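You operate a simulated robot arm through the tools that you are given. There is no shell and no other tool. Be economical: measure what you need, move in short steps, check, and stop when the job is done.

You are at the controls of a simulated two-armed robot. One attempt, no reset.

TASK
Pick up the green card with one hand, pass it to the other hand and put it on the right end of the white table top. Take the tote on the steel plate top and put it away on the second store shelf from the bottom. Take the blue card tray from the second tool rack shelf from the bottom and leave it on the brown board. Open the bottom bench drawer. The order is free.

The check looks at the end state, three seconds after you hand in, the way a careful person would. Anything else that was tipped, shoved, dropped, spilled or broken makes it a failure.

THE ROBOT
Two 7-joint arms with two-finger parallel grippers on one trunk, on a base that drives. Base frame: it is fixed to the floor where the robot stands at the start and does not move with it; the origin is under the middle of the robot, x ahead of it, y to its left, z up. Lengths are in mm, angles in degrees, forces in N, time in s.
The left shoulder is at the start at [20, 138, 1356], the right one opposite. Each reaches about 671 mm from its shoulder. Places, roughly: blue card tray (17x9x3 cm) [-4000, 4200, 600]; bottom bench drawer [100, 2300, 500]; brown board (29x20x3 cm) [-1400, 3900, 200]; green card [500, 250, 1250]; right end of the white table top [-2100, 400, 1000]; second store shelf [-1700, 4000, 500]; tote [-1750, 250, 1000]. Payload 1.57 kg a hand.
The tool frame of a hand sits at the grasp point between the pads (the TCP): z along the fingers, y along the line on which they close. The tips reach 30 mm beyond it. Largest opening 80 mm; finger width 17, thickness 12; the body of the gripper, 40 by 82 mm, starts 80 mm behind the TCP.
Orientation is that of the tool frame in the base frame, as [roll, pitch, yaw] about the fixed x, y, z axes, in that order (R = Rz(yaw) Ry(pitch) Rx(roll)). With the fingers straight down and closing along the base's y, the tool's x points along the base's -x, its y along +y and its z along -z.

THE INTERFACE
- The arms move only by the tool move_arm. It takes "left_targets", "right_targets" or both (then of equal length, played together; a hand with none holds still); each is one flat list of numbers, 7 for each row, row after row: the shift along the base's x, y, z in mm, then the turn, a rotation vector about the base's x, y, z in degrees, then the closure in counts, from 0 (fully open) to 255 (shut). In form: [x, y, z, rx, ry, rz, grip, x, y, z, rx, ry, rz, grip, ...]. A call has 1 to 8 rows; each row shifts and turns the commanded pose from where the row before left it. Each row takes 0.2 s and may step no farther than 50 mm and 8.6 degrees from the row before; otherwise, or with a gripper value out of range, the whole call is refused. Where a pose cannot be reached the arm comes as near as it can. A force on the tool above 40 N (or 10 N above the force at the start of the call, whichever is more), or a blocked arm, ends the call early, and 0.2 s more pass. Each finger travels about 45 mm/s and halts on what it meets, pressing with about 22 N; the grip force reading is that of the motor and also rises with nothing between the fingers. The clock runs only during rows and for 0.2 s after the last one: add rows that do not move to give the fingers time. The reply holds the time, the measured pose of the TCP, the force on the tool along the base axes, the opening and the grip force, in the units named above and with some noise, with the torque about the TCP (base axes, N m) and any sound that the robot's microphone picked up, and new pictures: "show" is both (left out), scene, wrist or none (wrist: the cameras of the hands that moved).
- Cameras (640 x 400 px; columns grow to the right, rows downward): "scene" is now at [185.4, 33.7, 1291.1]; the picture's right is [0.36, -0.93, 0.00], its down [-0.04, -0.02, -1.00] and it looks along [0.93, 0.36, -0.04] (base axes); focal length 214 px, centre (320, 200). "left" rides on the left gripper at [72, 7, -122] in its tool frame; the picture's right is [-0.09, 1.00, 0.00], its down [-0.84, -0.08, -0.54] and it looks along [-0.54, -0.05, 0.84] (tool axes); focal length 238 px, centre (320, 200). "right" rides on the right gripper at [72, -7, -122] in its tool frame; the picture's right is [0.09, 1.00, 0.00], its down [-0.84, 0.08, -0.54] and it looks along [-0.54, 0.05, 0.84] (tool axes); focal length 238 px, centre (320, 200). There is no depth. A picture from a camera that has moved, and an enlarged one, comes with that camera's place and axes in the base frame and with its lens.
- move_column(by): slides the trunk up (or, below 0, down) by that many mm; the arms and the scene camera ride with it, the base frame stays. It gives what a move gives, with no picture.
- steer(legs): drives the robot by 1 to 6 legs, each [ahead, left, turn to the left] in mm, mm and degrees, along the robot's own axes; the way and the turn of a leg run together, so that a leg with both is an arc; at most 1500 mm and 180 degrees a leg. The arms and the cameras ride along, it lands a little off, and it stops where it bumps. It gives what a move gives, and a new picture of the scene camera.
- pan_tilt(pan, tilt): turns the head with the scene camera to pan (to the left, within 60 degrees either way) and tilt (down, from -29 to 69), counted from straight ahead of the robot. It gives what a move gives, and a new picture of the scene camera.
- inspect(camera, box): a new picture of the part [left, top, right, bottom] of that camera's present view, enlarged. The clock stands still meanwhile.
- sign_off(): hands the job in; it is judged then, once.

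Work in short steps. Places have to be worked out from the pictures, the camera data and where the tool is seen: move nearer, look again, correct. Check each grasp and each placing, and mend what went wrong. You have 165 turns and 260 pictures in all, those below and enlarged ones among them. Open the grippers and draw the arms clear of the work before you hand the job in, unless the task says otherwise.

The tools are called after "Emit:" as name(argument=value, ...) on one line, values as JSON. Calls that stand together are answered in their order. move_arm: Moves the arms, as the interface text tells. Its arguments: {"type":"object","properties":{"left_targets":{"type":"array","items":{"type":"number"}},"right_targets":{"type":"array","items":{"type":"number"}},"show":{"type":"string","enum":["both","scene","wrist","none"]}},"required":[]} The other tools are called the same way: move_column (by) slides the trunk up or down; steer (legs) drives the base; pan_tilt (pan, tilt) turns the head that bears the scene camera; inspect (camera, box) takes an enlarged picture of a part of a camera's view; sign_off () hands the job in.

At the start:

```text
time: 0.0
left_ee_pos: [294.9, 322.5, 1197.4]
left_orientation: [-177.3, -32.2, -172.5]
left_force: [-0.1, -0.4, -0.1]
left_torque: [0.0, -0.01, 0.02]
left_opening: 79.9
left_grip_force: 0.0
right_ee_pos: [351.0, -63.5, 1211.6]
right_orientation: [179.8, -28.9, 179.7]
right_force: [-0.1, -0.5, 0.4]
right_torque: [0.0, -0.03, -0.02]
right_opening: 80.1
right_grip_force: 0.0
trunk travel left (down, up): [-731.0, 509.0]
robot x, y, heading: [-1.6, -1.5, 0.2]
head pan, tilt: [21.0, 2.5]
```

scene: 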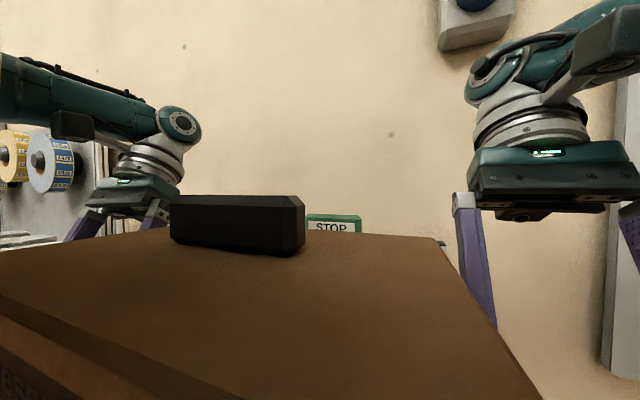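
right: 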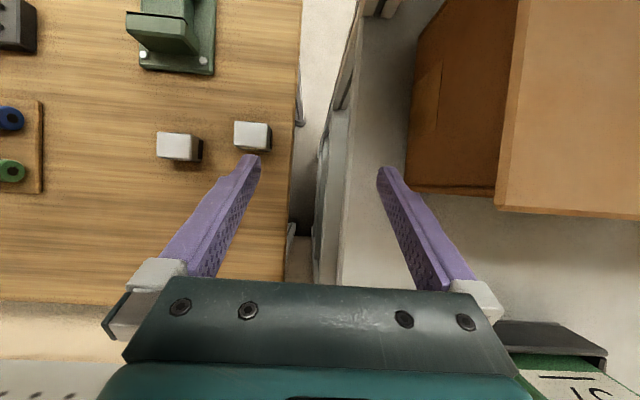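
left: 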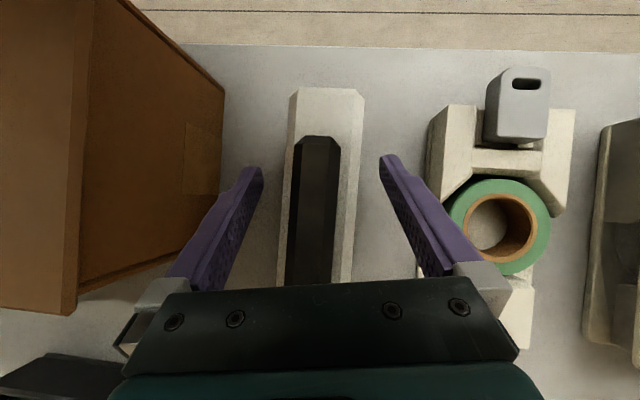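

The pictures show a brown box in front, with a black block on top and a green "STOP" card behind it. I tilt the head to see more before moving.

Emit:
inspect(camera="scene", box=[160, 160, 480, 360])

Emit:
move_column(by=200)

Emit:
pan_tilt(pan=15, tilt=35)

```text
2.00 times, centred on (320, 260) of scene
camera zoom: at [185.4, 33.7, 1291.1], right [0.36, -0.93, 0.0], down [-0.04, -0.02, -1.0], along [0.93, 0.36, -0.04], focal length 429 px, centre (320, 80)
```

zoom: 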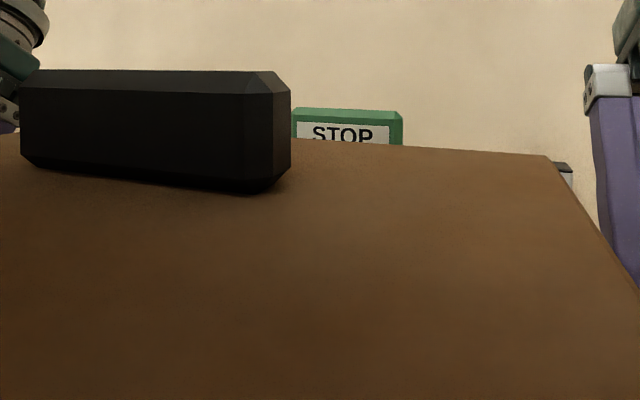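

```text
time: 2.2
left_ee_pos: [294.4, 322.0, 1395.5]
left_orientation: [-177.4, -32.6, -172.3]
left_force: [-0.2, 0.2, -0.5]
left_torque: [0.04, -0.04, -0.03]
left_opening: 80.0
left_grip_force: 0.1
right_ee_pos: [350.6, -63.3, 1412.5]
right_orientation: [179.9, -29.1, 179.8]
right_force: [-0.4, 0.2, 0.5]
right_torque: [0.0, 0.01, 0.02]
right_opening: 80.2
right_grip_force: 0.0
trunk travel left (down, up): [-931.0, 309.0]
robot x, y, heading: [-0.4, 1.8, 0.1]
head pan, tilt: [21.0, 2.5]
```

```text
time: 3.1
left_ee_pos: [294.0, 322.9, 1396.5]
left_orientation: [-177.4, -32.5, -172.4]
left_force: [-0.4, 1.5, 0.3]
left_torque: [0.0, -0.04, -0.01]
left_opening: 79.6
left_grip_force: 0.0
right_ee_pos: [351.8, -61.8, 1411.1]
right_orientation: [179.8, -29.0, 179.8]
right_force: [0.1, 0.9, 0.2]
right_torque: [-0.01, -0.02, 0.02]
right_opening: 80.1
right_grip_force: 0.0
trunk travel left (down, up): [-931.0, 309.0]
robot x, y, heading: [-0.4, 0.6, 0.1]
head pan, tilt: [15.0, 35.0]
camera scene: at [185.5, 23.9, 1439.0], right [0.26, -0.97, 0.0], down [-0.55, -0.15, -0.82], along [0.79, 0.21, -0.57], focal length 214 px, centre (320, 200)
```

scene: 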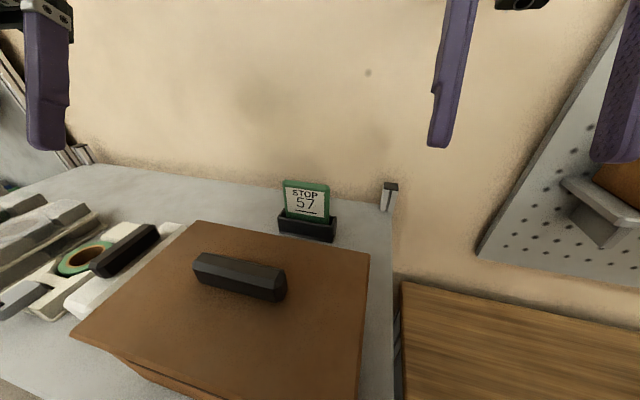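

Triangulating, the card's top edge centre is near (480, 126, 1257), standing in a black holder behind the box. I zoom in to get its ends.

Emit:
inspect(camera="scene", box=[250, 160, 410, 260])

```text
4.00 times, centred on (330, 210) of scene
camera zoom: at [185.5, 23.9, 1439.0], right [0.26, -0.97, 0.0], down [-0.55, -0.15, -0.82], along [0.79, 0.21, -0.57], focal length 858 px, centre (280, 160)
```

zoom: 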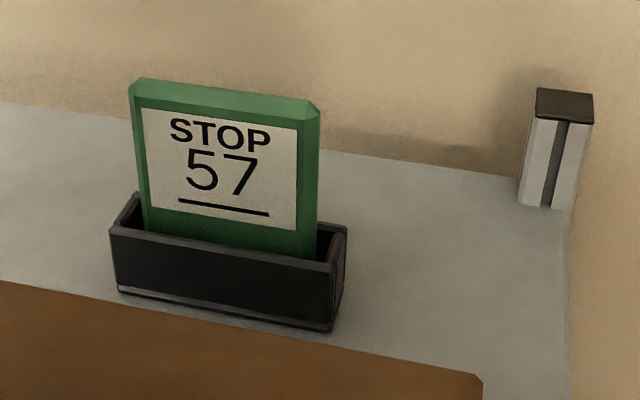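

The card spans y≈88–165 at x≈475, facing the robot, with about 80 mm showing above the holder. I turn the left hand in free air so it closes along x with the camera outward, fingers down.

Emit:
move_arm(left_targets=[0, 0, 0, 0, 0, -8.2, 60, 0, 0, 0, 0, 0, -8.2, 60, 0, 0, 0, 0, 0, -8.2, 60, 0, 0, 0, 0, 0, -8.2, 60, 0, 0, 0, 0, 0, -8.2, 60, 0, 0, 0, 0, 0, -8.2, 60], show="none")

Emit:
move_arm(left_targets=[0, 0, 0, 0, 0, -8.2, 60, 0, 0, 0, 0, 0, -8.2, 60, 0, 0, 0, 0, 0, -8.2, 60, 0, 0, 0, 0, 0, -8.2, 60, 0, 0, 0, 0, 0, -8.2, 60, 0, 0, 0, 0, 0, -7.3, 60], show="both")

```text
time: 4.8
left_ee_pos: [275.9, 334.6, 1376.5]
left_orientation: [-173.3, -34.7, 139.3]
left_force: [0.3, 0.0, 0.0]
left_torque: [-0.02, -0.04, 0.01]
left_opening: 61.3
left_grip_force: 0.2
right_ee_pos: [351.4, -62.7, 1410.8]
right_orientation: [179.9, -29.1, 179.7]
right_force: [-0.1, 0.9, 0.4]
right_torque: [-0.01, 0.0, 0.0]
right_opening: 80.0
right_grip_force: 0.0
trunk travel left (down, up): [-931.0, 309.0]
robot x, y, heading: [-3.2, -1.0, -0.3]
head pan, tilt: [15.0, 35.0]
stopped in row 6 (left hand): the arm was blocked; the commanded pose is now the measured one
```

```text
time: 6.2
left_ee_pos: [277.2, 334.9, 1378.8]
left_orientation: [-173.7, -34.3, 91.0]
left_force: [-0.1, 0.3, 0.3]
left_torque: [0.0, 0.01, 0.01]
left_opening: 61.3
left_grip_force: 0.0
right_ee_pos: [350.6, -62.0, 1412.7]
right_orientation: [179.8, -29.1, 179.7]
right_force: [-1.1, 0.3, -1.1]
right_torque: [-0.01, -0.03, 0.03]
right_opening: 80.1
right_grip_force: 0.1
trunk travel left (down, up): [-931.0, 309.0]
robot x, y, heading: [0.9, -1.4, 0.2]
head pan, tilt: [15.0, 35.0]
camera scene: at [185.5, 23.9, 1438.9], right [0.26, -0.97, 0.0], down [-0.55, -0.15, -0.82], along [0.79, 0.21, -0.57], focal length 214 px, centre (320, 200)
camera left: at [299.2, 326.7, 1518.7], right [0.99, 0.0, -0.14], down [0.0, -1.0, -0.02], along [-0.14, 0.02, -0.99], focal length 238 px, centre (320, 200)
```

scene: 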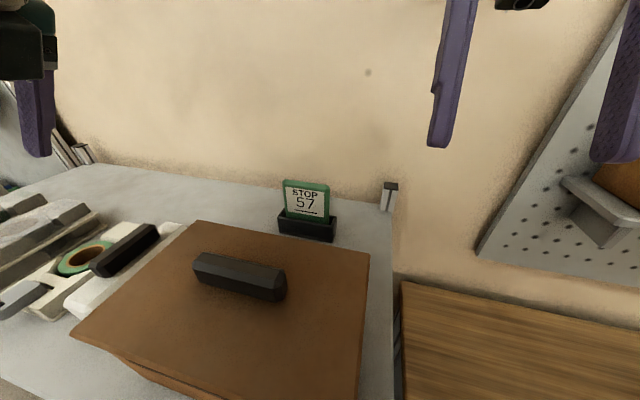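
left: 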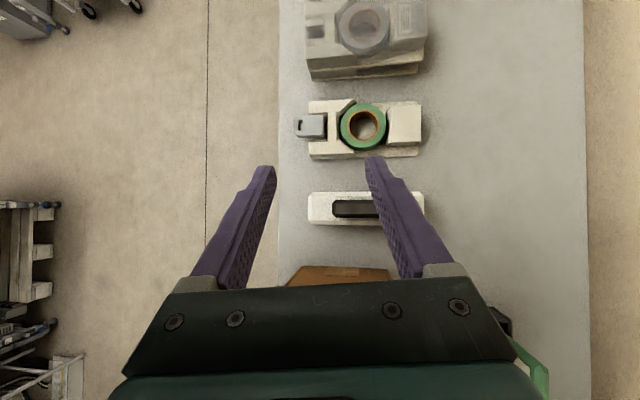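

Now tilt the left hand so fingers point down and slightly inward, while moving over the card.

Emit:
move_arm(left_targets=[20, -20, 0, -6.6, -0.75, 0, 90, 20, -20, 0, -6.6, -0.75, 0, 90, 20, -20, 0, -6.6, -0.75, 0, 90, 20, -20, 0, -6.6, -0.75, 0, 90, 20, -20, 0, -6.6, -0.75, 0, 90, 20, -20, 0, -6.6, -0.75, 0, 90, 20, -20, 0, -6.6, -0.75, 0, 90, 20, -20, 0, -6.6, -0.75, 0, 90], show="both")

```text
time: 8.0
left_ee_pos: [435.8, 174.2, 1379.4]
left_orientation: [-178.1, 18.6, 91.8]
left_force: [-0.2, 0.0, 0.0]
left_torque: [-0.02, 0.03, 0.0]
left_opening: 51.7
left_grip_force: 0.1
right_ee_pos: [350.1, -62.7, 1411.5]
right_orientation: [179.9, -29.3, 179.7]
right_force: [-0.6, 0.1, 0.2]
right_torque: [-0.01, -0.02, -0.01]
right_opening: 79.8
right_grip_force: 0.2
trunk travel left (down, up): [-931.0, 309.0]
robot x, y, heading: [-1.9, -0.4, -0.1]
head pan, tilt: [15.0, 35.0]
camera scene: at [185.5, 23.9, 1438.9], right [0.26, -0.97, 0.0], down [-0.55, -0.15, -0.82], along [0.79, 0.21, -0.57], focal length 214 px, centre (320, 200)
camera left: at [445.6, 282.7, 1471.9], right [1.0, -0.07, 0.0], down [-0.04, -0.62, 0.78], along [-0.05, -0.78, -0.62], focal length 238 px, centre (320, 200)
```

scene: 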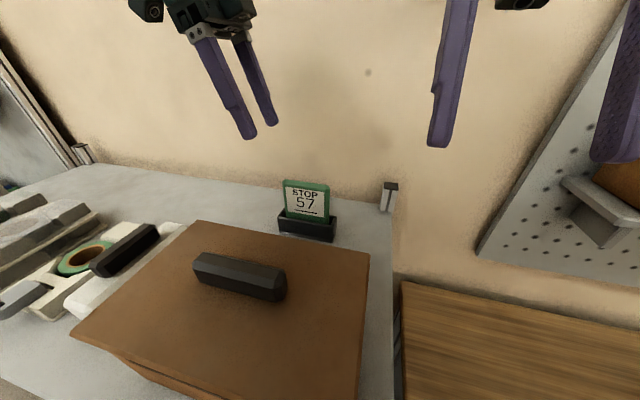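
left: 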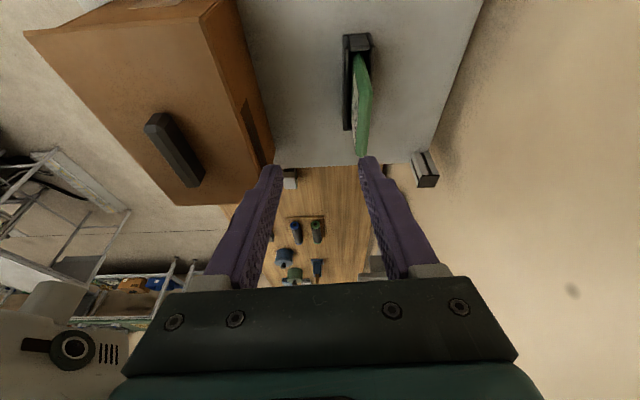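

The card top runs about y 90–168 at x≈475–486, top z≈1257. I move over its left half and lower partway.

Emit:
move_arm(left_targets=[22, -9, 0, 0, 0, 0, 90, 22, -9, 0, 0, 0, 0, 90, 0, 0, -40, 0, 0, 0, 90, 0, 0, -40, 0, 0, 0, 90, 0, 0, 0, 0, 0, 0, 90], show="both")

```text
time: 9.2
left_ee_pos: [473.3, 159.5, 1296.8]
left_orientation: [-178.2, 18.5, 91.7]
left_force: [0.4, 0.2, -0.1]
left_torque: [-0.01, -0.01, 0.03]
left_opening: 52.0
left_grip_force: 0.1
left hand out of reach, approached as far as the arm can: row 2
right_ee_pos: [351.3, -61.8, 1411.0]
right_orientation: [179.9, -29.1, 179.8]
right_force: [-0.2, 0.4, 0.3]
right_torque: [-0.02, 0.03, 0.0]
right_opening: 80.3
right_grip_force: 0.1
trunk travel left (down, up): [-931.0, 309.0]
robot x, y, heading: [-1.3, 4.3, -0.1]
head pan, tilt: [15.0, 35.0]
camera scene: at [185.5, 23.9, 1438.9], right [0.26, -0.97, 0.0], down [-0.55, -0.15, -0.82], along [0.79, 0.21, -0.57], focal length 214 px, centre (320, 200)
camera left: at [482.2, 266.8, 1390.1], right [1.0, -0.07, 0.0], down [-0.04, -0.62, 0.78], along [-0.05, -0.78, -0.62], focal length 238 px, centre (320, 200)
```

scene: 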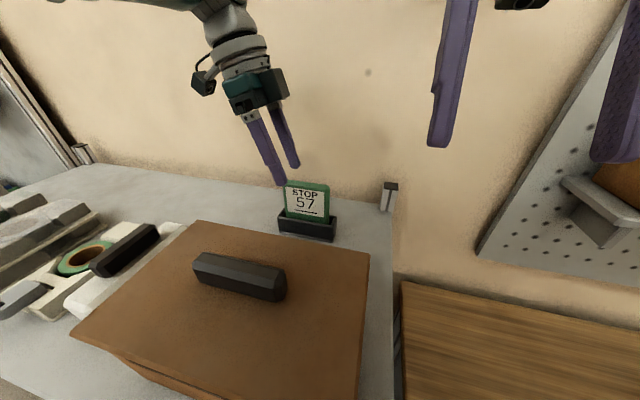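
left: 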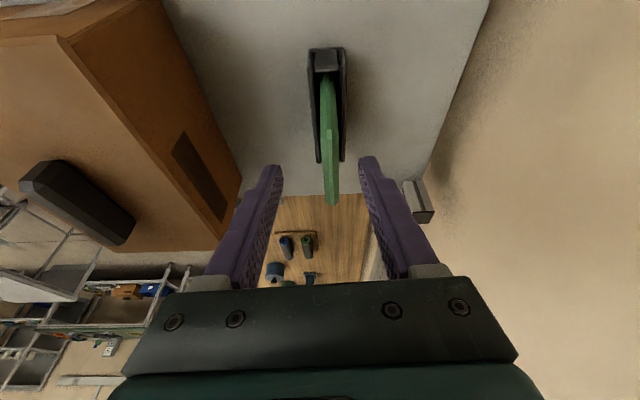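

Card centre x≈481; hand is 8 mm short. I correct and lower 25 mm.

Emit:
move_arm(left_targets=[8, -3, 0, 0, 0, 0, 90, 0, 0, -25, 0, 0, 0, 90, 0, 0, 0, 0, 0, 0, 90], show="wrist")

```text
time: 9.9
left_ee_pos: [469.4, 161.6, 1272.8]
left_orientation: [-178.1, 18.5, 91.9]
left_force: [-0.7, -0.2, 0.4]
left_torque: [0.0, -0.01, -0.03]
left_opening: 51.7
left_grip_force: 0.0
left hand out of reach, approached as far as the arm can: row 1, 2
right_ee_pos: [350.6, -63.0, 1411.7]
right_orientation: [179.9, -29.1, 179.8]
right_force: [-0.2, -0.1, -0.2]
right_torque: [0.05, 0.01, 0.0]
right_opening: 80.0
right_grip_force: 0.0
trunk travel left (down, up): [-931.0, 309.0]
robot x, y, heading: [-1.8, -1.0, -0.1]
head pan, tilt: [15.0, 35.0]
camera left: at [478.2, 268.0, 1365.2], right [1.0, -0.07, 0.0], down [-0.04, -0.62, 0.78], along [-0.05, -0.78, -0.62], focal length 238 px, centre (320, 200)
```

left: 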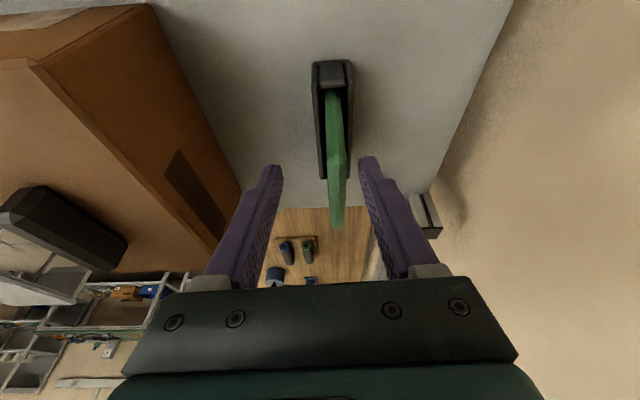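

At the edge of the arm's reach, so I raise the hand and lower the trunk for better geometry.

Emit:
move_arm(left_targets=[0, 0, 40, 0, 0, 0, 90, 0, 0, 40, 0, 0, 0, 90, 0, 0, 0, 0, 0, 0, 90], show="none")

Emit:
move_column(by=-70)

Emit:
move_arm(left_targets=[5, -2, 0, 0, 0, 0, 90, 5, -2, 0, 0, 0, 0, 90, 0, 0, 0, 0, 0, 0, 90], show="wrist")

```text
time: 10.8
left_ee_pos: [469.4, 159.4, 1353.5]
left_orientation: [-178.1, 18.5, 91.9]
left_force: [0.4, 0.1, 0.3]
left_torque: [-0.05, 0.0, 0.0]
left_opening: 51.8
left_grip_force: 0.0
right_ee_pos: [351.0, -64.1, 1411.0]
right_orientation: [179.9, -29.1, 179.8]
right_force: [-0.2, -0.1, 0.1]
right_torque: [0.05, 0.02, -0.01]
right_opening: 79.9
right_grip_force: 0.0
trunk travel left (down, up): [-931.0, 309.0]
robot x, y, heading: [0.4, -1.2, -0.1]
head pan, tilt: [15.0, 35.0]
```

```text
time: 11.8
left_ee_pos: [469.5, 159.8, 1282.1]
left_orientation: [-178.2, 18.4, 91.8]
left_force: [0.7, -0.5, 0.8]
left_torque: [-0.02, 0.0, 0.0]
left_opening: 52.0
left_grip_force: 0.0
right_ee_pos: [351.5, -63.2, 1341.0]
right_orientation: [179.9, -29.1, 179.8]
right_force: [0.2, -0.5, 0.0]
right_torque: [-0.01, 0.02, 0.01]
right_opening: 80.1
right_grip_force: 0.2
trunk travel left (down, up): [-861.0, 379.0]
robot x, y, heading: [-2.5, 1.6, -0.2]
head pan, tilt: [15.0, 35.0]
```

```text
time: 12.6
left_ee_pos: [478.1, 156.3, 1281.3]
left_orientation: [-178.4, 18.3, 91.9]
left_force: [0.3, -0.5, 0.7]
left_torque: [-0.02, 0.0, 0.02]
left_opening: 52.1
left_grip_force: 0.1
right_ee_pos: [350.6, -63.2, 1340.9]
right_orientation: [179.9, -29.1, 179.8]
right_force: [-0.7, 0.7, 0.0]
right_torque: [0.0, -0.03, 0.0]
right_opening: 79.8
right_grip_force: 0.1
trunk travel left (down, up): [-861.0, 379.0]
robot x, y, heading: [-0.8, 1.6, -0.1]
head pan, tilt: [15.0, 35.0]
camera left: at [486.5, 263.5, 1374.8], right [1.0, -0.07, 0.0], down [-0.04, -0.62, 0.78], along [-0.05, -0.78, -0.63], focal length 238 px, centre (320, 200)
```

left: 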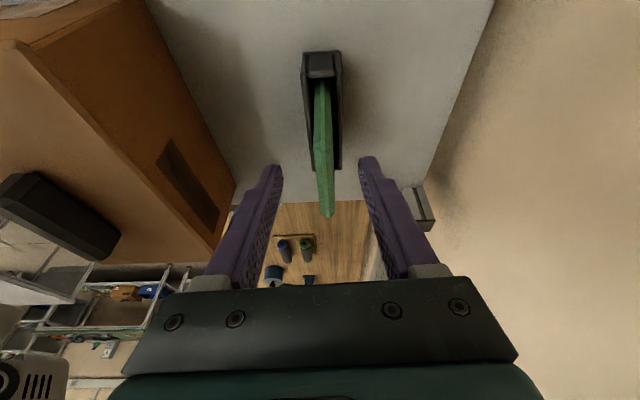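

Well centred. I go down to z≈1243 and close on the card.

Emit:
move_arm(left_targets=[1, 0, -20, 0, 0, 0, 90, 1, 0, -18, 0, 0, 0, 90, 0, 0, 0, 0, 0, 0, 200, 0, 0, 0, 0, 0, 0, 255, 0, 0, 0, 0, 0, 0, 255, 0, 0, 0, 0, 0, 0, 255, 0, 0, 0, 0, 0, 0, 255], show="both")

```text
time: 14.2
left_ee_pos: [476.4, 158.3, 1244.1]
left_orientation: [-178.5, 18.4, 91.7]
left_force: [13.6, 0.0, -3.7]
left_torque: [0.0, -0.98, 0.01]
left_opening: 12.7
left_grip_force: 20.8
left hand out of reach, approached as far as the arm can: row 1, 2
right_ee_pos: [352.0, -62.9, 1341.5]
right_orientation: [180.0, -29.0, 179.8]
right_force: [-0.4, 0.3, 0.7]
right_torque: [-0.02, 0.0, -0.04]
right_opening: 79.9
right_grip_force: 0.0
trunk travel left (down, up): [-861.0, 379.0]
robot x, y, heading: [1.7, -4.5, -0.1]
head pan, tilt: [15.0, 35.0]
camera scene: at [186.4, 23.8, 1369.1], right [0.26, -0.97, 0.0], down [-0.55, -0.15, -0.82], along [0.79, 0.21, -0.57], focal length 214 px, centre (320, 200)
camera left: at [483.8, 265.6, 1337.2], right [1.0, -0.07, 0.0], down [-0.04, -0.62, 0.78], along [-0.05, -0.78, -0.62], focal length 238 px, centre (320, 200)
```

scene: 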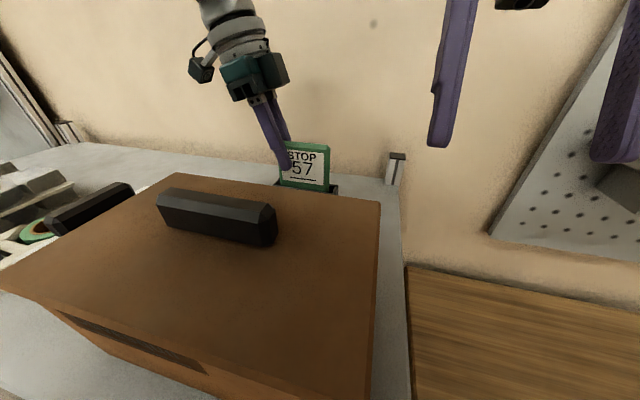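
left: 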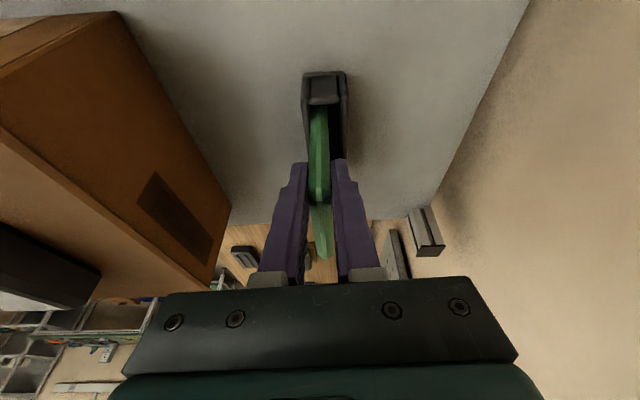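

Gripped at 12.7 mm. I lift with the trunk in small amount and look.

Emit:
move_column(by=40)

Emit:
inspect(camera="scene", box=[200, 60, 440, 210])

```text
time: 15.1
left_ee_pos: [472.4, 158.6, 1282.7]
left_orientation: [-177.9, 18.5, 91.8]
left_force: [0.8, 0.3, -0.4]
left_torque: [-0.01, 0.02, 0.0]
left_opening: 12.4
left_grip_force: 21.6
right_ee_pos: [351.0, -62.1, 1381.5]
right_orientation: [179.9, -29.0, 179.8]
right_force: [-0.6, 0.1, 1.3]
right_torque: [0.01, 0.0, -0.03]
right_opening: 79.9
right_grip_force: 0.0
trunk travel left (down, up): [-901.0, 339.0]
robot x, y, heading: [-1.0, 2.5, -0.2]
head pan, tilt: [15.0, 35.0]
```

```text
2.67 times, centred on (320, 135) of scene
camera zoom: at [185.3, 23.9, 1409.0], right [0.26, -0.97, 0.0], down [-0.55, -0.15, -0.82], along [0.79, 0.21, -0.57], focal length 572 px, centre (320, 373)
```

zoom: 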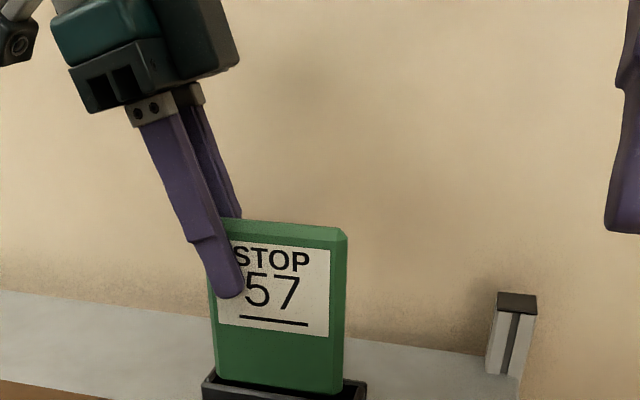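

The card slides up out of the holder; lift more.

Emit:
move_column(by=130)

Emit:
move_arm(left_targets=[-30, -10, 0, 0, 0, 0, 255, -30, -10, 0, 0, 0, 0, 255, -20, 0, 0, 0, 0, 0, 255], show="scene")

```text
time: 16.6
left_ee_pos: [474.0, 159.0, 1413.3]
left_orientation: [-178.1, 18.5, 91.7]
left_force: [0.0, 0.3, 0.7]
left_torque: [-0.01, -0.02, -0.02]
left_opening: 12.4
left_grip_force: 21.9
right_ee_pos: [351.8, -63.2, 1510.0]
right_orientation: [180.0, -29.2, 179.8]
right_force: [-0.2, 0.3, 0.3]
right_torque: [0.01, 0.01, 0.01]
right_opening: 79.8
right_grip_force: 0.1
trunk travel left (down, up): [-1031.0, 209.0]
robot x, y, heading: [-0.8, -2.0, -0.2]
head pan, tilt: [15.0, 35.0]
```

```text
time: 17.4
left_ee_pos: [472.8, 141.6, 1404.6]
left_orientation: [-178.1, 18.4, 91.7]
left_force: [-0.7, -0.4, -0.4]
left_torque: [0.02, 0.0, -0.01]
left_opening: 12.4
left_grip_force: 22.2
left hand out of reach, approached as far as the arm can: row 1, 2, 3
right_ee_pos: [350.8, -63.2, 1511.3]
right_orientation: [179.9, -29.0, 179.8]
right_force: [-0.1, -0.6, -0.3]
right_torque: [0.01, -0.01, -0.01]
right_opening: 79.9
right_grip_force: 0.1
trunk travel left (down, up): [-1031.0, 209.0]
robot x, y, heading: [1.2, -1.3, 0.2]
head pan, tilt: [15.0, 35.0]
camera scene: at [185.5, 23.9, 1538.9], right [0.26, -0.97, 0.0], down [-0.55, -0.15, -0.82], along [0.79, 0.21, -0.57], focal length 214 px, centre (320, 200)
```

scene: 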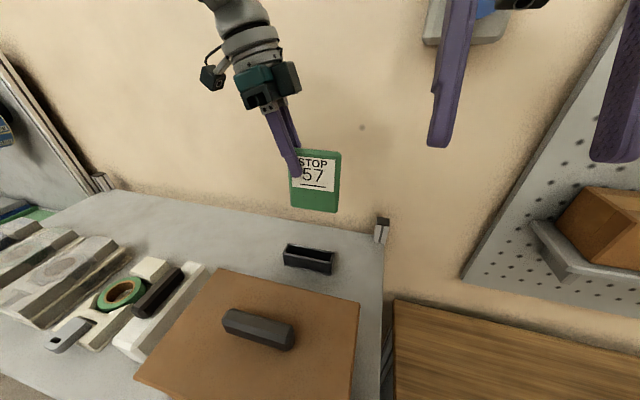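

The holder stayed put and the card is free. I raise the left hand for a better arm posture and turn the right hand to mirror it.

Emit:
move_arm(left_targets=[0, 0, 30, 0, 0, 0, 255, 0, 0, 30, 0, 0, 0, 255, -15, 0, 20, 0, 0, 0, 255, -20, 0, 0, 0, 0, 0, 255, -20, 0, 0, 0, 0, 0, 255, 0, 0, 0, 0, 0, 0, 255], right_targets=[0, 0, 0, 0, 0, 8.2, 60, 0, 0, 0, 0, 0, 8.2, 60, 0, 0, 0, 0, 0, 8.2, 60, 0, 0, 0, 0, 0, 8.2, 60, 0, 0, 0, 0, 0, 8.2, 60, 0, 0, 0, 0, 0, 8.2, 60], show="scene")

Emit:
move_arm(right_targets=[0, 0, 0, 0, 0, 8.2, 60, 0, 0, 0, 0, 0, 8.2, 60, 0, 0, 0, 0, 0, 8.2, 60, 0, 0, 0, 0, 0, 8.2, 60, 0, 0, 0, 0, 0, 8.0, 60], show="both")

```text
time: 18.6
left_ee_pos: [465.5, 141.0, 1462.5]
left_orientation: [-175.1, 18.6, 92.8]
left_force: [-0.1, -0.6, -0.4]
left_torque: [-0.01, 0.01, -0.02]
left_opening: 12.7
left_grip_force: 22.1
left hand out of reach, approached as far as the arm can: row 3, 4, 5
right_ee_pos: [311.3, -14.8, 1499.5]
right_orientation: [-178.2, -31.3, -132.1]
right_force: [-0.6, 0.8, 0.4]
right_torque: [-0.01, 0.01, 0.0]
right_opening: 61.1
right_grip_force: 0.1
right hand out of reach, approached as far as the arm can: row 4, 5
trunk travel left (down, up): [-1031.0, 209.0]
robot x, y, heading: [-0.9, 1.1, 0.1]
head pan, tilt: [15.0, 35.0]
stopped in row 5 (right hand): the arm was blocked; the commanded pose is now the measured one
camera scene: at [185.5, 23.9, 1538.9], right [0.26, -0.97, 0.0], down [-0.55, -0.15, -0.82], along [0.79, 0.21, -0.57], focal length 214 px, centre (320, 200)
```

scene: 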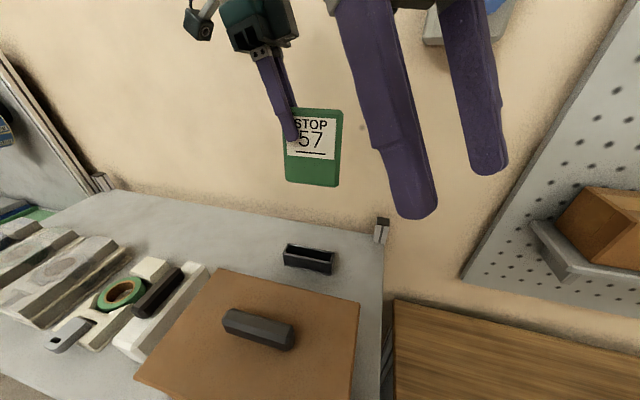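

```text
time: 19.8
left_ee_pos: [466.7, 141.7, 1464.3]
left_orientation: [-175.1, 18.5, 92.7]
left_force: [0.2, 0.4, -0.4]
left_torque: [-0.02, 0.02, 0.01]
left_opening: 12.7
left_grip_force: 22.6
right_ee_pos: [249.0, -36.0, 1487.0]
right_orientation: [179.2, -31.3, -89.0]
right_force: [-0.1, -0.1, 0.0]
right_torque: [-0.05, 0.03, -0.06]
right_opening: 60.7
right_grip_force: 0.0
right hand out of reach, approached as far as the arm can: row 1, 2, 3, 4, 5
trunk travel left (down, up): [-1031.0, 209.0]
robot x, y, heading: [-2.7, 1.9, -0.0]
head pan, tilt: [15.0, 35.0]
camera scene: at [185.5, 23.9, 1538.9], right [0.26, -0.97, 0.0], down [-0.55, -0.15, -0.82], along [0.79, 0.21, -0.57], focal length 214 px, centre (320, 200)
camera right: at [257.1, -33.3, 1629.9], right [-0.99, -0.09, 0.06], down [-0.09, 1.0, 0.03], along [-0.06, 0.02, -1.0], focal length 238 px, centre (320, 200)
```

scene: 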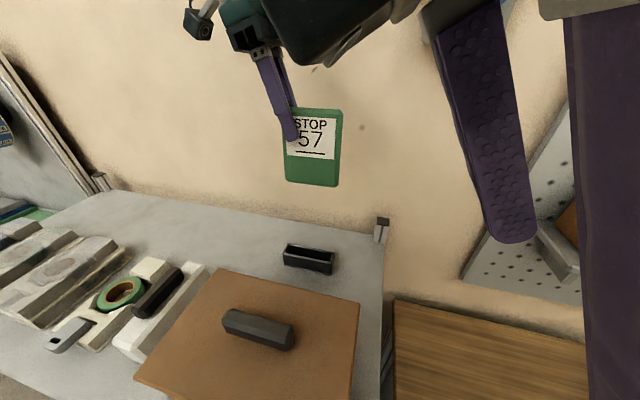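
right: 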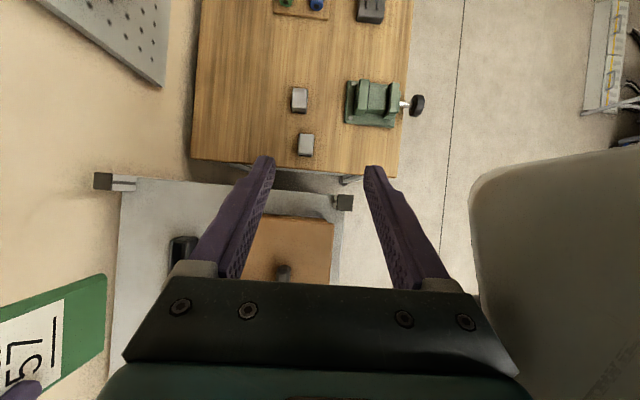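

Right hand is turned. Now tilt it (fingers pointing inward) while moving ahead, away from the head.

Emit:
move_arm(right_targets=[22, -8, -5, 6, 0, 0, 60, 22, -8, -5, 6, 0, 0, 60, 22, -8, -5, 6, 0, 0, 60, 22, -8, -5, 6, 0, 0, 60, 22, -4, -5, 6, 0, 0, 60, 22, 0, -5, 6, 0, 0, 60, 20, 0, -5, 6, 0, 0, 60, 20, 0, 0, 6, 0, 0, 60], show="both")

```text
time: 21.2
left_ee_pos: [465.4, 140.5, 1463.4]
left_orientation: [-175.0, 18.4, 92.9]
left_force: [0.7, -0.3, -0.4]
left_torque: [0.03, 0.02, 0.01]
left_opening: 12.2
left_grip_force: 22.6
right_ee_pos: [199.7, -149.1, 1496.0]
right_orientation: [171.5, -8.2, -88.7]
right_force: [0.2, 0.0, 0.1]
right_torque: [-0.01, 0.03, -0.01]
right_opening: 61.2
right_grip_force: 0.1
right hand out of reach, approached as far as the arm can: row 1, 2, 3, 4, 5, 6
trunk travel left (down, up): [-1031.0, 209.0]
robot x, y, heading: [3.3, 4.5, 0.2]
head pan, tilt: [15.0, 35.0]
stopped in row 6 (right hand): the arm was blocked; the commanded pose is now the measured one
camera scene: at [185.5, 23.9, 1538.9], right [0.26, -0.97, 0.0], down [-0.55, -0.15, -0.82], along [0.79, 0.21, -0.57], focal length 214 px, centre (320, 200)
camera right: at [225.4, -202.4, 1626.1], right [-0.98, -0.09, 0.16], down [-0.02, 0.91, 0.42], along [-0.18, 0.41, -0.89], focal length 238 px, centre (320, 200)
```

scene: 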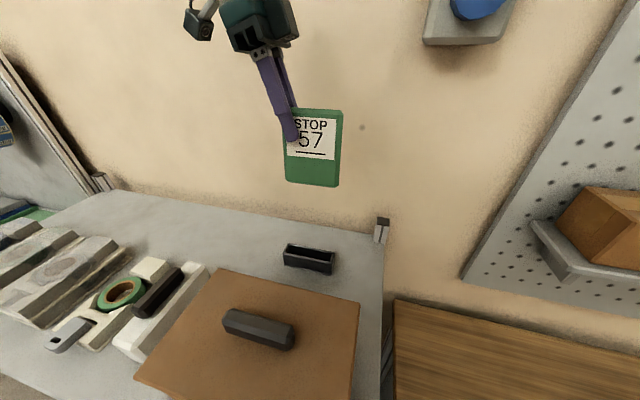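
right: 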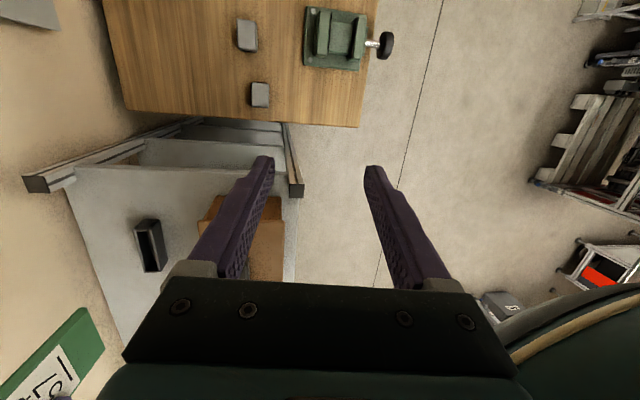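

The right arm is folded too close to its shoulder. I move it ahead and down before continuing the tilt.

Emit:
move_arm(right_targets=[25, 0, -20, 0, 0, 0, 60, 25, 0, -20, 0, 0, 0, 60, 25, 0, -20, 0, 0, 0, 60, 25, 0, -20, 0, 0, 0, 60, 25, 0, -20, 0, 0, 0, 60, 25, 0, -10, 0, 0, 0, 60], show="none")

Emit:
move_arm(right_targets=[8, 0, 0, 4, 0, 0, 60, 8, 0, 0, 4, 0, 0, 60, 8, 0, 0, 4, 0, 0, 60, 8, 0, 0, 4, 0, 0, 60, 0, 0, 0, 4, 0, 0, 60, 0, 0, 0, 4, 0, 0, 60], show="both")

```text
time: 22.6
left_ee_pos: [467.4, 141.4, 1463.7]
left_orientation: [-175.1, 18.5, 92.8]
left_force: [0.3, -0.7, -1.1]
left_torque: [0.03, -0.02, 0.02]
left_opening: 12.4
left_grip_force: 21.8
right_ee_pos: [207.0, -120.7, 1454.6]
right_orientation: [171.5, -8.2, -88.5]
right_force: [-0.5, -0.1, 0.3]
right_torque: [0.01, -0.04, 0.01]
right_opening: 61.0
right_grip_force: 0.0
right hand out of reach, approached as far as the arm can: row 1, 2, 3, 4, 5, 6
trunk travel left (down, up): [-1031.0, 209.0]
robot x, y, heading: [-2.9, -0.2, -0.0]
head pan, tilt: [15.0, 35.0]
```

```text
time: 24.0
left_ee_pos: [466.6, 141.5, 1463.6]
left_orientation: [-174.9, 18.5, 92.9]
left_force: [-0.1, 0.0, -0.1]
left_torque: [0.03, -0.01, 0.01]
left_opening: 12.5
left_grip_force: 22.0
right_ee_pos: [182.9, -90.2, 1497.9]
right_orientation: [172.0, 15.8, -88.7]
right_force: [1.0, 0.7, 0.3]
right_torque: [0.03, -0.02, -0.01]
right_opening: 61.3
right_grip_force: 0.0
right hand out of reach, approached as far as the arm can: row 1, 2, 4, 5, 6
trunk travel left (down, up): [-1031.0, 209.0]
robot x, y, heading: [0.9, -1.4, -0.0]
head pan, tilt: [15.0, 35.0]
camera scene: at [185.5, 23.9, 1538.9], right [0.26, -0.97, 0.0], down [-0.55, -0.15, -0.82], along [0.79, 0.21, -0.57], focal length 214 px, centre (320, 200)
camera right: at [208.5, -191.3, 1593.8], right [-0.98, -0.15, 0.11], down [-0.02, 0.66, 0.76], along [-0.18, 0.74, -0.65], focal length 238 px, centre (320, 200)
```

scene: 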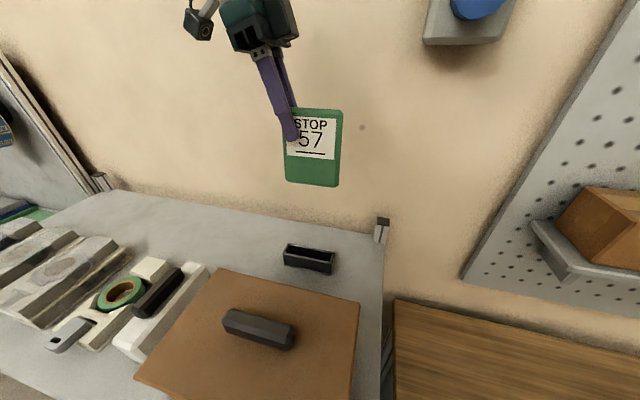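
right: 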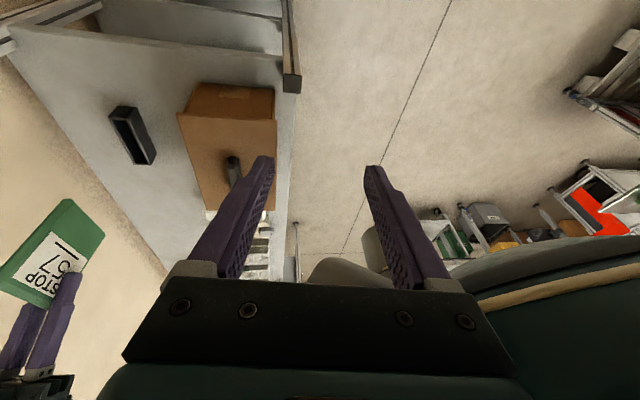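

The right arm is stuck near its joint limits. I untwist it step by step, moving outward, to redo the turn farther right (mirroring what worked for the left).

Emit:
move_arm(right_targets=[5, -15, -5, -6, 0, 0, 60, 5, -15, -5, -6, 0, 0, 60, 5, -15, -5, -6, 0, 0, 60, 5, -15, -5, -6, 0, 0, 60, 5, -15, -5, -6, 0, 0, 60, 5, -15, -5, -6, 0, 0, 60, 5, -15, -5, -6, 0, 0, 60, 5, -15, 0, -6, 0, 0, 60], show="none")

Emit:
move_arm(right_targets=[10, -10, -5, 0, 0, -8, 60, 10, -10, -5, 0, 0, -8, 60, 10, -10, -5, 0, 0, -8, 60, 10, -10, -5, 0, 0, -8, 60, 10, -10, -5, 0, 0, -8, 60, 10, -10, -5, 0, 0, -8, 60, 10, -10, -5, 0, 0, -8, 60, 10, -10, -5, 0, 0, -8, 60], show="none")

```text
time: 25.8
left_ee_pos: [466.2, 141.0, 1462.9]
left_orientation: [-175.1, 18.5, 92.8]
left_force: [-0.2, 0.2, 0.2]
left_torque: [0.06, 0.01, 0.0]
left_opening: 12.3
left_grip_force: 22.2
right_ee_pos: [213.2, -197.7, 1464.8]
right_orientation: [170.9, -32.4, -88.4]
right_force: [-0.6, -0.5, 0.3]
right_torque: [-0.03, 0.01, 0.0]
right_opening: 61.2
right_grip_force: 0.0
right hand out of reach, approached as far as the arm can: row 1, 5, 7
trunk travel left (down, up): [-1031.0, 209.0]
robot x, y, heading: [-1.4, -2.6, 0.2]
head pan, tilt: [15.0, 35.0]
```

```text
time: 27.6
left_ee_pos: [466.1, 141.5, 1463.0]
left_orientation: [-175.0, 18.6, 92.8]
left_force: [0.1, -0.1, -0.3]
left_torque: [0.03, 0.01, 0.02]
left_opening: 12.5
left_grip_force: 21.6
right_ee_pos: [293.4, -279.2, 1424.7]
right_orientation: [170.8, -32.2, -152.5]
right_force: [-0.3, 0.2, 0.4]
right_torque: [0.01, 0.04, 0.02]
right_opening: 61.0
right_grip_force: 0.0
right hand out of reach, approached as far as the arm can: row 1
trunk travel left (down, up): [-1031.0, 209.0]
robot x, y, heading: [1.3, 1.3, 0.2]
head pan, tilt: [15.0, 35.0]
```

Mobile again. Redo the yaw at a mirrored position further right and lower.

Emit:
move_arm(right_targets=[0, -20, 0, 0, 0, 8, 60, 0, -20, 0, 0, 0, 8, 60, 0, -15, 0, 0, 0, 8, 60, 0, 0, 0, 0, 0, 8, 60, 0, 0, 0, 0, 0, 8, 60, 0, 0, 0, 0, 0, 8, 60, 0, 0, 0, 0, 0, 8, 60, 0, 0, 0, 0, 0, 6, 60], show="none")

Emit:
move_arm(right_targets=[18, 18, 0, 6.6, 0, 0, 60, 18, 18, 0, 6.6, 0, 0, 60, 18, 18, 0, 6.6, 0, 0, 60, 18, 18, 0, 6.6, 0, 0, 60, 18, 18, 0, 6.6, 0, 0, 60, 18, 18, 0, 6.6, 0, 0, 60, 18, 18, 0, 6.6, 0, 0, 60, 18, 18, 0, 6.6, 0, 0, 60], show="both")

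```text
time: 29.4
left_ee_pos: [465.7, 140.9, 1464.3]
left_orientation: [-175.0, 18.6, 92.8]
left_force: [-0.3, -0.3, -0.1]
left_torque: [0.0, 0.02, -0.01]
left_opening: 12.3
left_grip_force: 21.9
right_ee_pos: [235.0, -241.2, 1404.3]
right_orientation: [171.5, -32.6, -116.1]
right_force: [0.3, -0.7, -0.1]
right_torque: [-0.03, -0.04, 0.01]
right_opening: 61.2
right_grip_force: 0.0
right hand out of reach, approached as far as the arm can: row 1, 2, 3, 4, 5, 6, 7, 8
trunk travel left (down, up): [-1031.0, 209.0]
robot x, y, heading: [-3.7, -1.3, 0.0]
head pan, tilt: [15.0, 35.0]
```

```text
time: 31.2
left_ee_pos: [465.6, 140.6, 1464.0]
left_orientation: [-175.0, 18.6, 92.8]
left_force: [0.9, -0.3, -0.9]
left_torque: [0.01, -0.04, 0.02]
left_opening: 12.4
left_grip_force: 22.7
right_ee_pos: [259.0, -102.8, 1470.1]
right_orientation: [156.3, 1.8, -114.1]
right_force: [-0.2, 0.2, 0.1]
right_torque: [0.03, 0.03, -0.01]
right_opening: 61.0
right_grip_force: 0.0
right hand out of reach, approached as far as the arm can: row 1, 2, 3, 4, 5, 6, 7, 8
trunk travel left (down, up): [-1031.0, 209.0]
robot x, y, heading: [1.5, -0.6, -0.1]
head pan, tilt: [15.0, 35.0]
camera scene: at [185.5, 23.9, 1538.9], right [0.26, -0.97, 0.0], down [-0.55, -0.15, -0.82], along [0.79, 0.21, -0.57], focal length 214 px, centre (320, 200)
camera right: at [277.3, -193.3, 1578.1], right [-0.87, 0.28, 0.4], down [0.47, 0.69, 0.55], along [-0.12, 0.67, -0.73], focal length 238 px, centre (320, 200)
```

scene: 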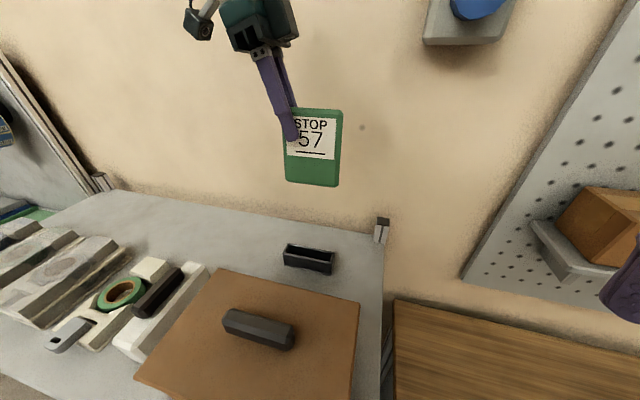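
right: 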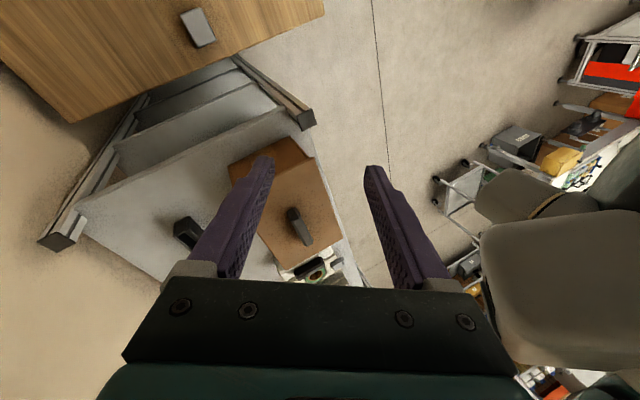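

The right arm's wrist limit prevents this turn direction; it seems both arms favour turning clockwise. I undo and turn the right hand the other way (fingers will then point inward naturally).

Emit:
move_arm(right_targets=[0, -18, -8, -6.6, 0, 0, 60, 0, -18, -8, -6.6, 0, 0, 60, 0, -18, -8, -6.6, 0, 0, 60, 0, -18, -8, -6.6, 0, 0, 60, 0, -18, -8, -6.6, 0, 0, 60, 0, -18, -8, -6.6, 0, 0, 60, 0, -18, -8, -6.6, 0, 0, 60, 0, -18, -8, -6.6, 0, 0, 60], show="none")

Emit:
move_arm(right_targets=[10, 0, 0, 0, 0, -8.2, 60, 10, 0, 0, 0, 0, -8.2, 60, 10, 0, 0, 0, 0, -8.2, 60, 10, 0, 0, 0, 0, -8.2, 60, 10, 0, 0, 0, 0, -8.2, 60, 10, 0, 0, 0, 0, -8.2, 60, 0, 0, 0, 0, 0, -8.2, 60, 0, 0, 0, 0, 0, -8.2, 60], show="none")

Emit:
move_arm(right_targets=[0, 0, 0, 0, 0, -8.2, 60, 0, 0, 0, 0, 0, -8.2, 60, 0, 0, 0, 0, 0, -8.2, 60, 0, 0, 0, 0, 0, -8.2, 60, 0, 0, 0, 0, 0, -8.2, 60, 0, 0, 0, 0, 0, -8.2, 60, 0, 0, 0, 0, 0, -8.2, 60, 0, 0, 0, 0, 0, -8.2, 60], show="both")

```text
time: 33.0
left_ee_pos: [465.3, 141.5, 1463.6]
left_orientation: [-175.0, 18.5, 92.7]
left_force: [0.0, 0.1, -0.3]
left_torque: [0.01, -0.05, 0.02]
left_opening: 12.6
left_grip_force: 22.0
right_ee_pos: [256.7, -247.2, 1406.0]
right_orientation: [-176.1, -45.3, -125.4]
right_force: [-0.3, -0.6, -0.3]
right_torque: [0.01, -0.02, -0.01]
right_opening: 61.1
right_grip_force: 0.1
trunk travel left (down, up): [-1031.0, 209.0]
robot x, y, heading: [-1.5, 0.3, -0.2]
head pan, tilt: [15.0, 35.0]
```

```text
time: 34.8
left_ee_pos: [465.9, 141.6, 1463.3]
left_orientation: [-175.0, 18.5, 92.8]
left_force: [-0.9, 0.3, -0.5]
left_torque: [0.02, 0.0, -0.04]
left_opening: 12.6
left_grip_force: 21.9
right_ee_pos: [316.9, -246.3, 1407.6]
right_orientation: [-176.4, -45.2, 169.1]
right_force: [0.8, -0.6, 0.6]
right_torque: [-0.01, 0.03, -0.04]
right_opening: 61.2
right_grip_force: 0.0
trunk travel left (down, up): [-1031.0, 209.0]
robot x, y, heading: [-1.6, 4.6, -0.1]
head pan, tilt: [15.0, 35.0]
```

```text
time: 36.6
left_ee_pos: [465.4, 141.3, 1463.1]
left_orientation: [-175.1, 18.5, 92.8]
left_force: [-0.1, 0.9, 0.4]
left_torque: [0.0, -0.01, 0.02]
left_opening: 12.5
left_grip_force: 21.9
right_ee_pos: [318.3, -246.8, 1406.6]
right_orientation: [-176.2, -45.1, 103.3]
right_force: [0.1, -1.2, 0.3]
right_torque: [0.0, -0.02, -0.01]
right_opening: 61.2
right_grip_force: 0.1
trunk travel left (down, up): [-1031.0, 209.0]
robot x, y, heading: [-3.0, 0.0, 0.1]
head pan, tilt: [15.0, 35.0]
camera scene: at [185.5, 23.9, 1538.9], right [0.26, -0.97, 0.0], down [-0.55, -0.15, -0.82], along [0.79, 0.21, -0.57], focal length 214 px, centre (320, 200)
camera right: at [326.9, -282.2, 1545.3], right [0.94, 0.34, 0.02], down [0.33, -0.92, -0.22], along [-0.06, 0.21, -0.98], focal length 238 px, centre (320, 200)
```

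scene: 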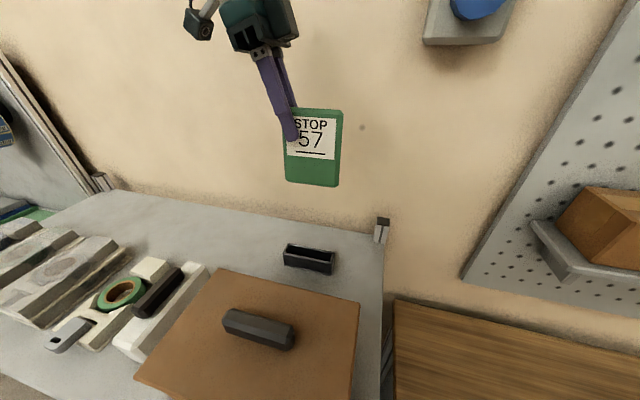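
right: 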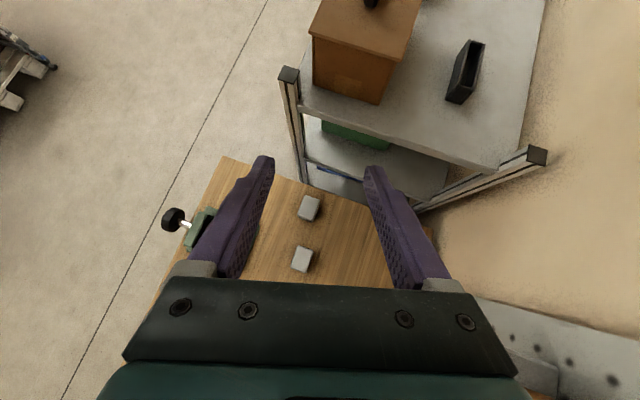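

That posture works freely. Card now spans about y 73–151, z 1366–1476 at x≈468; I bring the right hand to a pre-grasp 80 mm back along its fingers.

Emit:
move_arm(right_targets=[20, 35, 10, 0, 0, -2, 60, 20, 35, 10, 0, 0, -2, 60, 20, 35, 10, 0, 0, -2, 60, 20, 35, 10, 0, 0, -2, 60, 20, 35, 10, 0, 0, -2, 60, 20, 35, 10, 0, 0, -2, 60, 20, 35, 10, 0, 0, 0, 60, 8, 25, 5, 0, 0, 0, 60], show="both")

```text
time: 38.4
left_ee_pos: [466.6, 140.9, 1463.9]
left_orientation: [-175.0, 18.4, 92.8]
left_force: [0.5, 0.0, 0.4]
left_torque: [0.02, 0.0, 0.0]
left_opening: 12.4
left_grip_force: 22.5
right_ee_pos: [456.9, 21.6, 1482.1]
right_orientation: [-176.4, -45.2, 91.6]
right_force: [0.1, 0.8, -0.9]
right_torque: [0.01, -0.02, -0.01]
right_opening: 61.3
right_grip_force: 0.1
right hand out of reach, approached as far as the arm can: row 8
trunk travel left (down, up): [-1031.0, 209.0]
robot x, y, heading: [-1.3, 1.1, 0.0]
head pan, tilt: [15.0, 35.0]
camera scene: at [185.5, 23.9, 1538.9], right [0.26, -0.97, 0.0], down [-0.55, -0.15, -0.82], along [0.79, 0.21, -0.57], focal length 214 px, centre (320, 200)
camera right: at [458.5, -14.0, 1620.4], right [0.99, 0.14, 0.02], down [0.14, -0.97, -0.22], along [-0.01, 0.22, -0.98], focal length 238 px, centre (320, 200)
```

scene: 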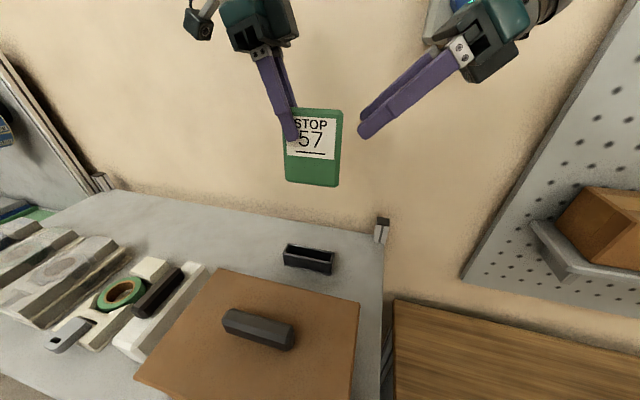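
right: 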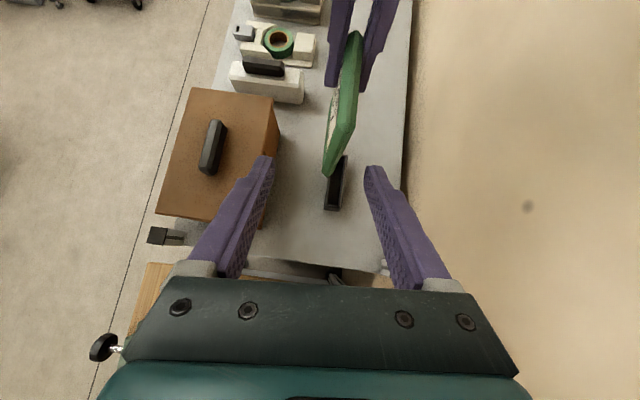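

The fingers straddle the card; I move along the finger direction to bring it between the pads.

Emit:
move_arm(right_targets=[3, 20, -20, 0, 0, 0, 60, 3, 20, -20, 0, 0, 0, 60, 3, 14, -10, 0, 0, 0, 60, 0, 0, 0, 0, 0, 0, 60], show="both")

```text
time: 39.4
left_ee_pos: [465.5, 142.2, 1463.9]
left_orientation: [-175.0, 18.5, 92.8]
left_force: [-3.5, 1.2, 0.0]
left_torque: [0.08, 0.13, -0.14]
left_opening: 12.4
left_grip_force: 22.3
right_ee_pos: [438.9, 74.2, 1427.2]
right_orientation: [-176.3, -45.1, 91.5]
right_force: [2.5, -1.9, 0.8]
right_torque: [0.0, -0.09, -0.1]
right_opening: 63.8
right_grip_force: 1.4
right hand out of reach, approached as far as the arm can: row 1, 2, 3
trunk travel left (down, up): [-1031.0, 209.0]
robot x, y, heading: [4.2, 2.9, 0.2]
head pan, tilt: [15.0, 35.0]
camera scene: at [185.5, 23.9, 1538.9], right [0.26, -0.97, 0.0], down [-0.55, -0.15, -0.82], along [0.79, 0.21, -0.57], focal length 214 px, centre (320, 200)
camera right: at [440.9, 36.8, 1565.7], right [0.99, 0.14, 0.02], down [0.14, -0.97, -0.22], along [-0.01, 0.22, -0.98], focal length 238 px, centre (320, 200)
```

scene: 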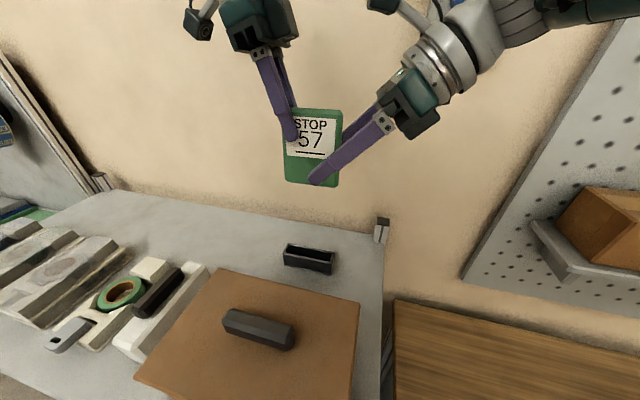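
right: 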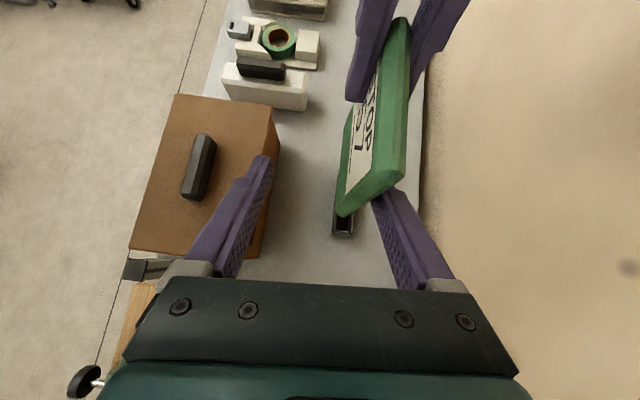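

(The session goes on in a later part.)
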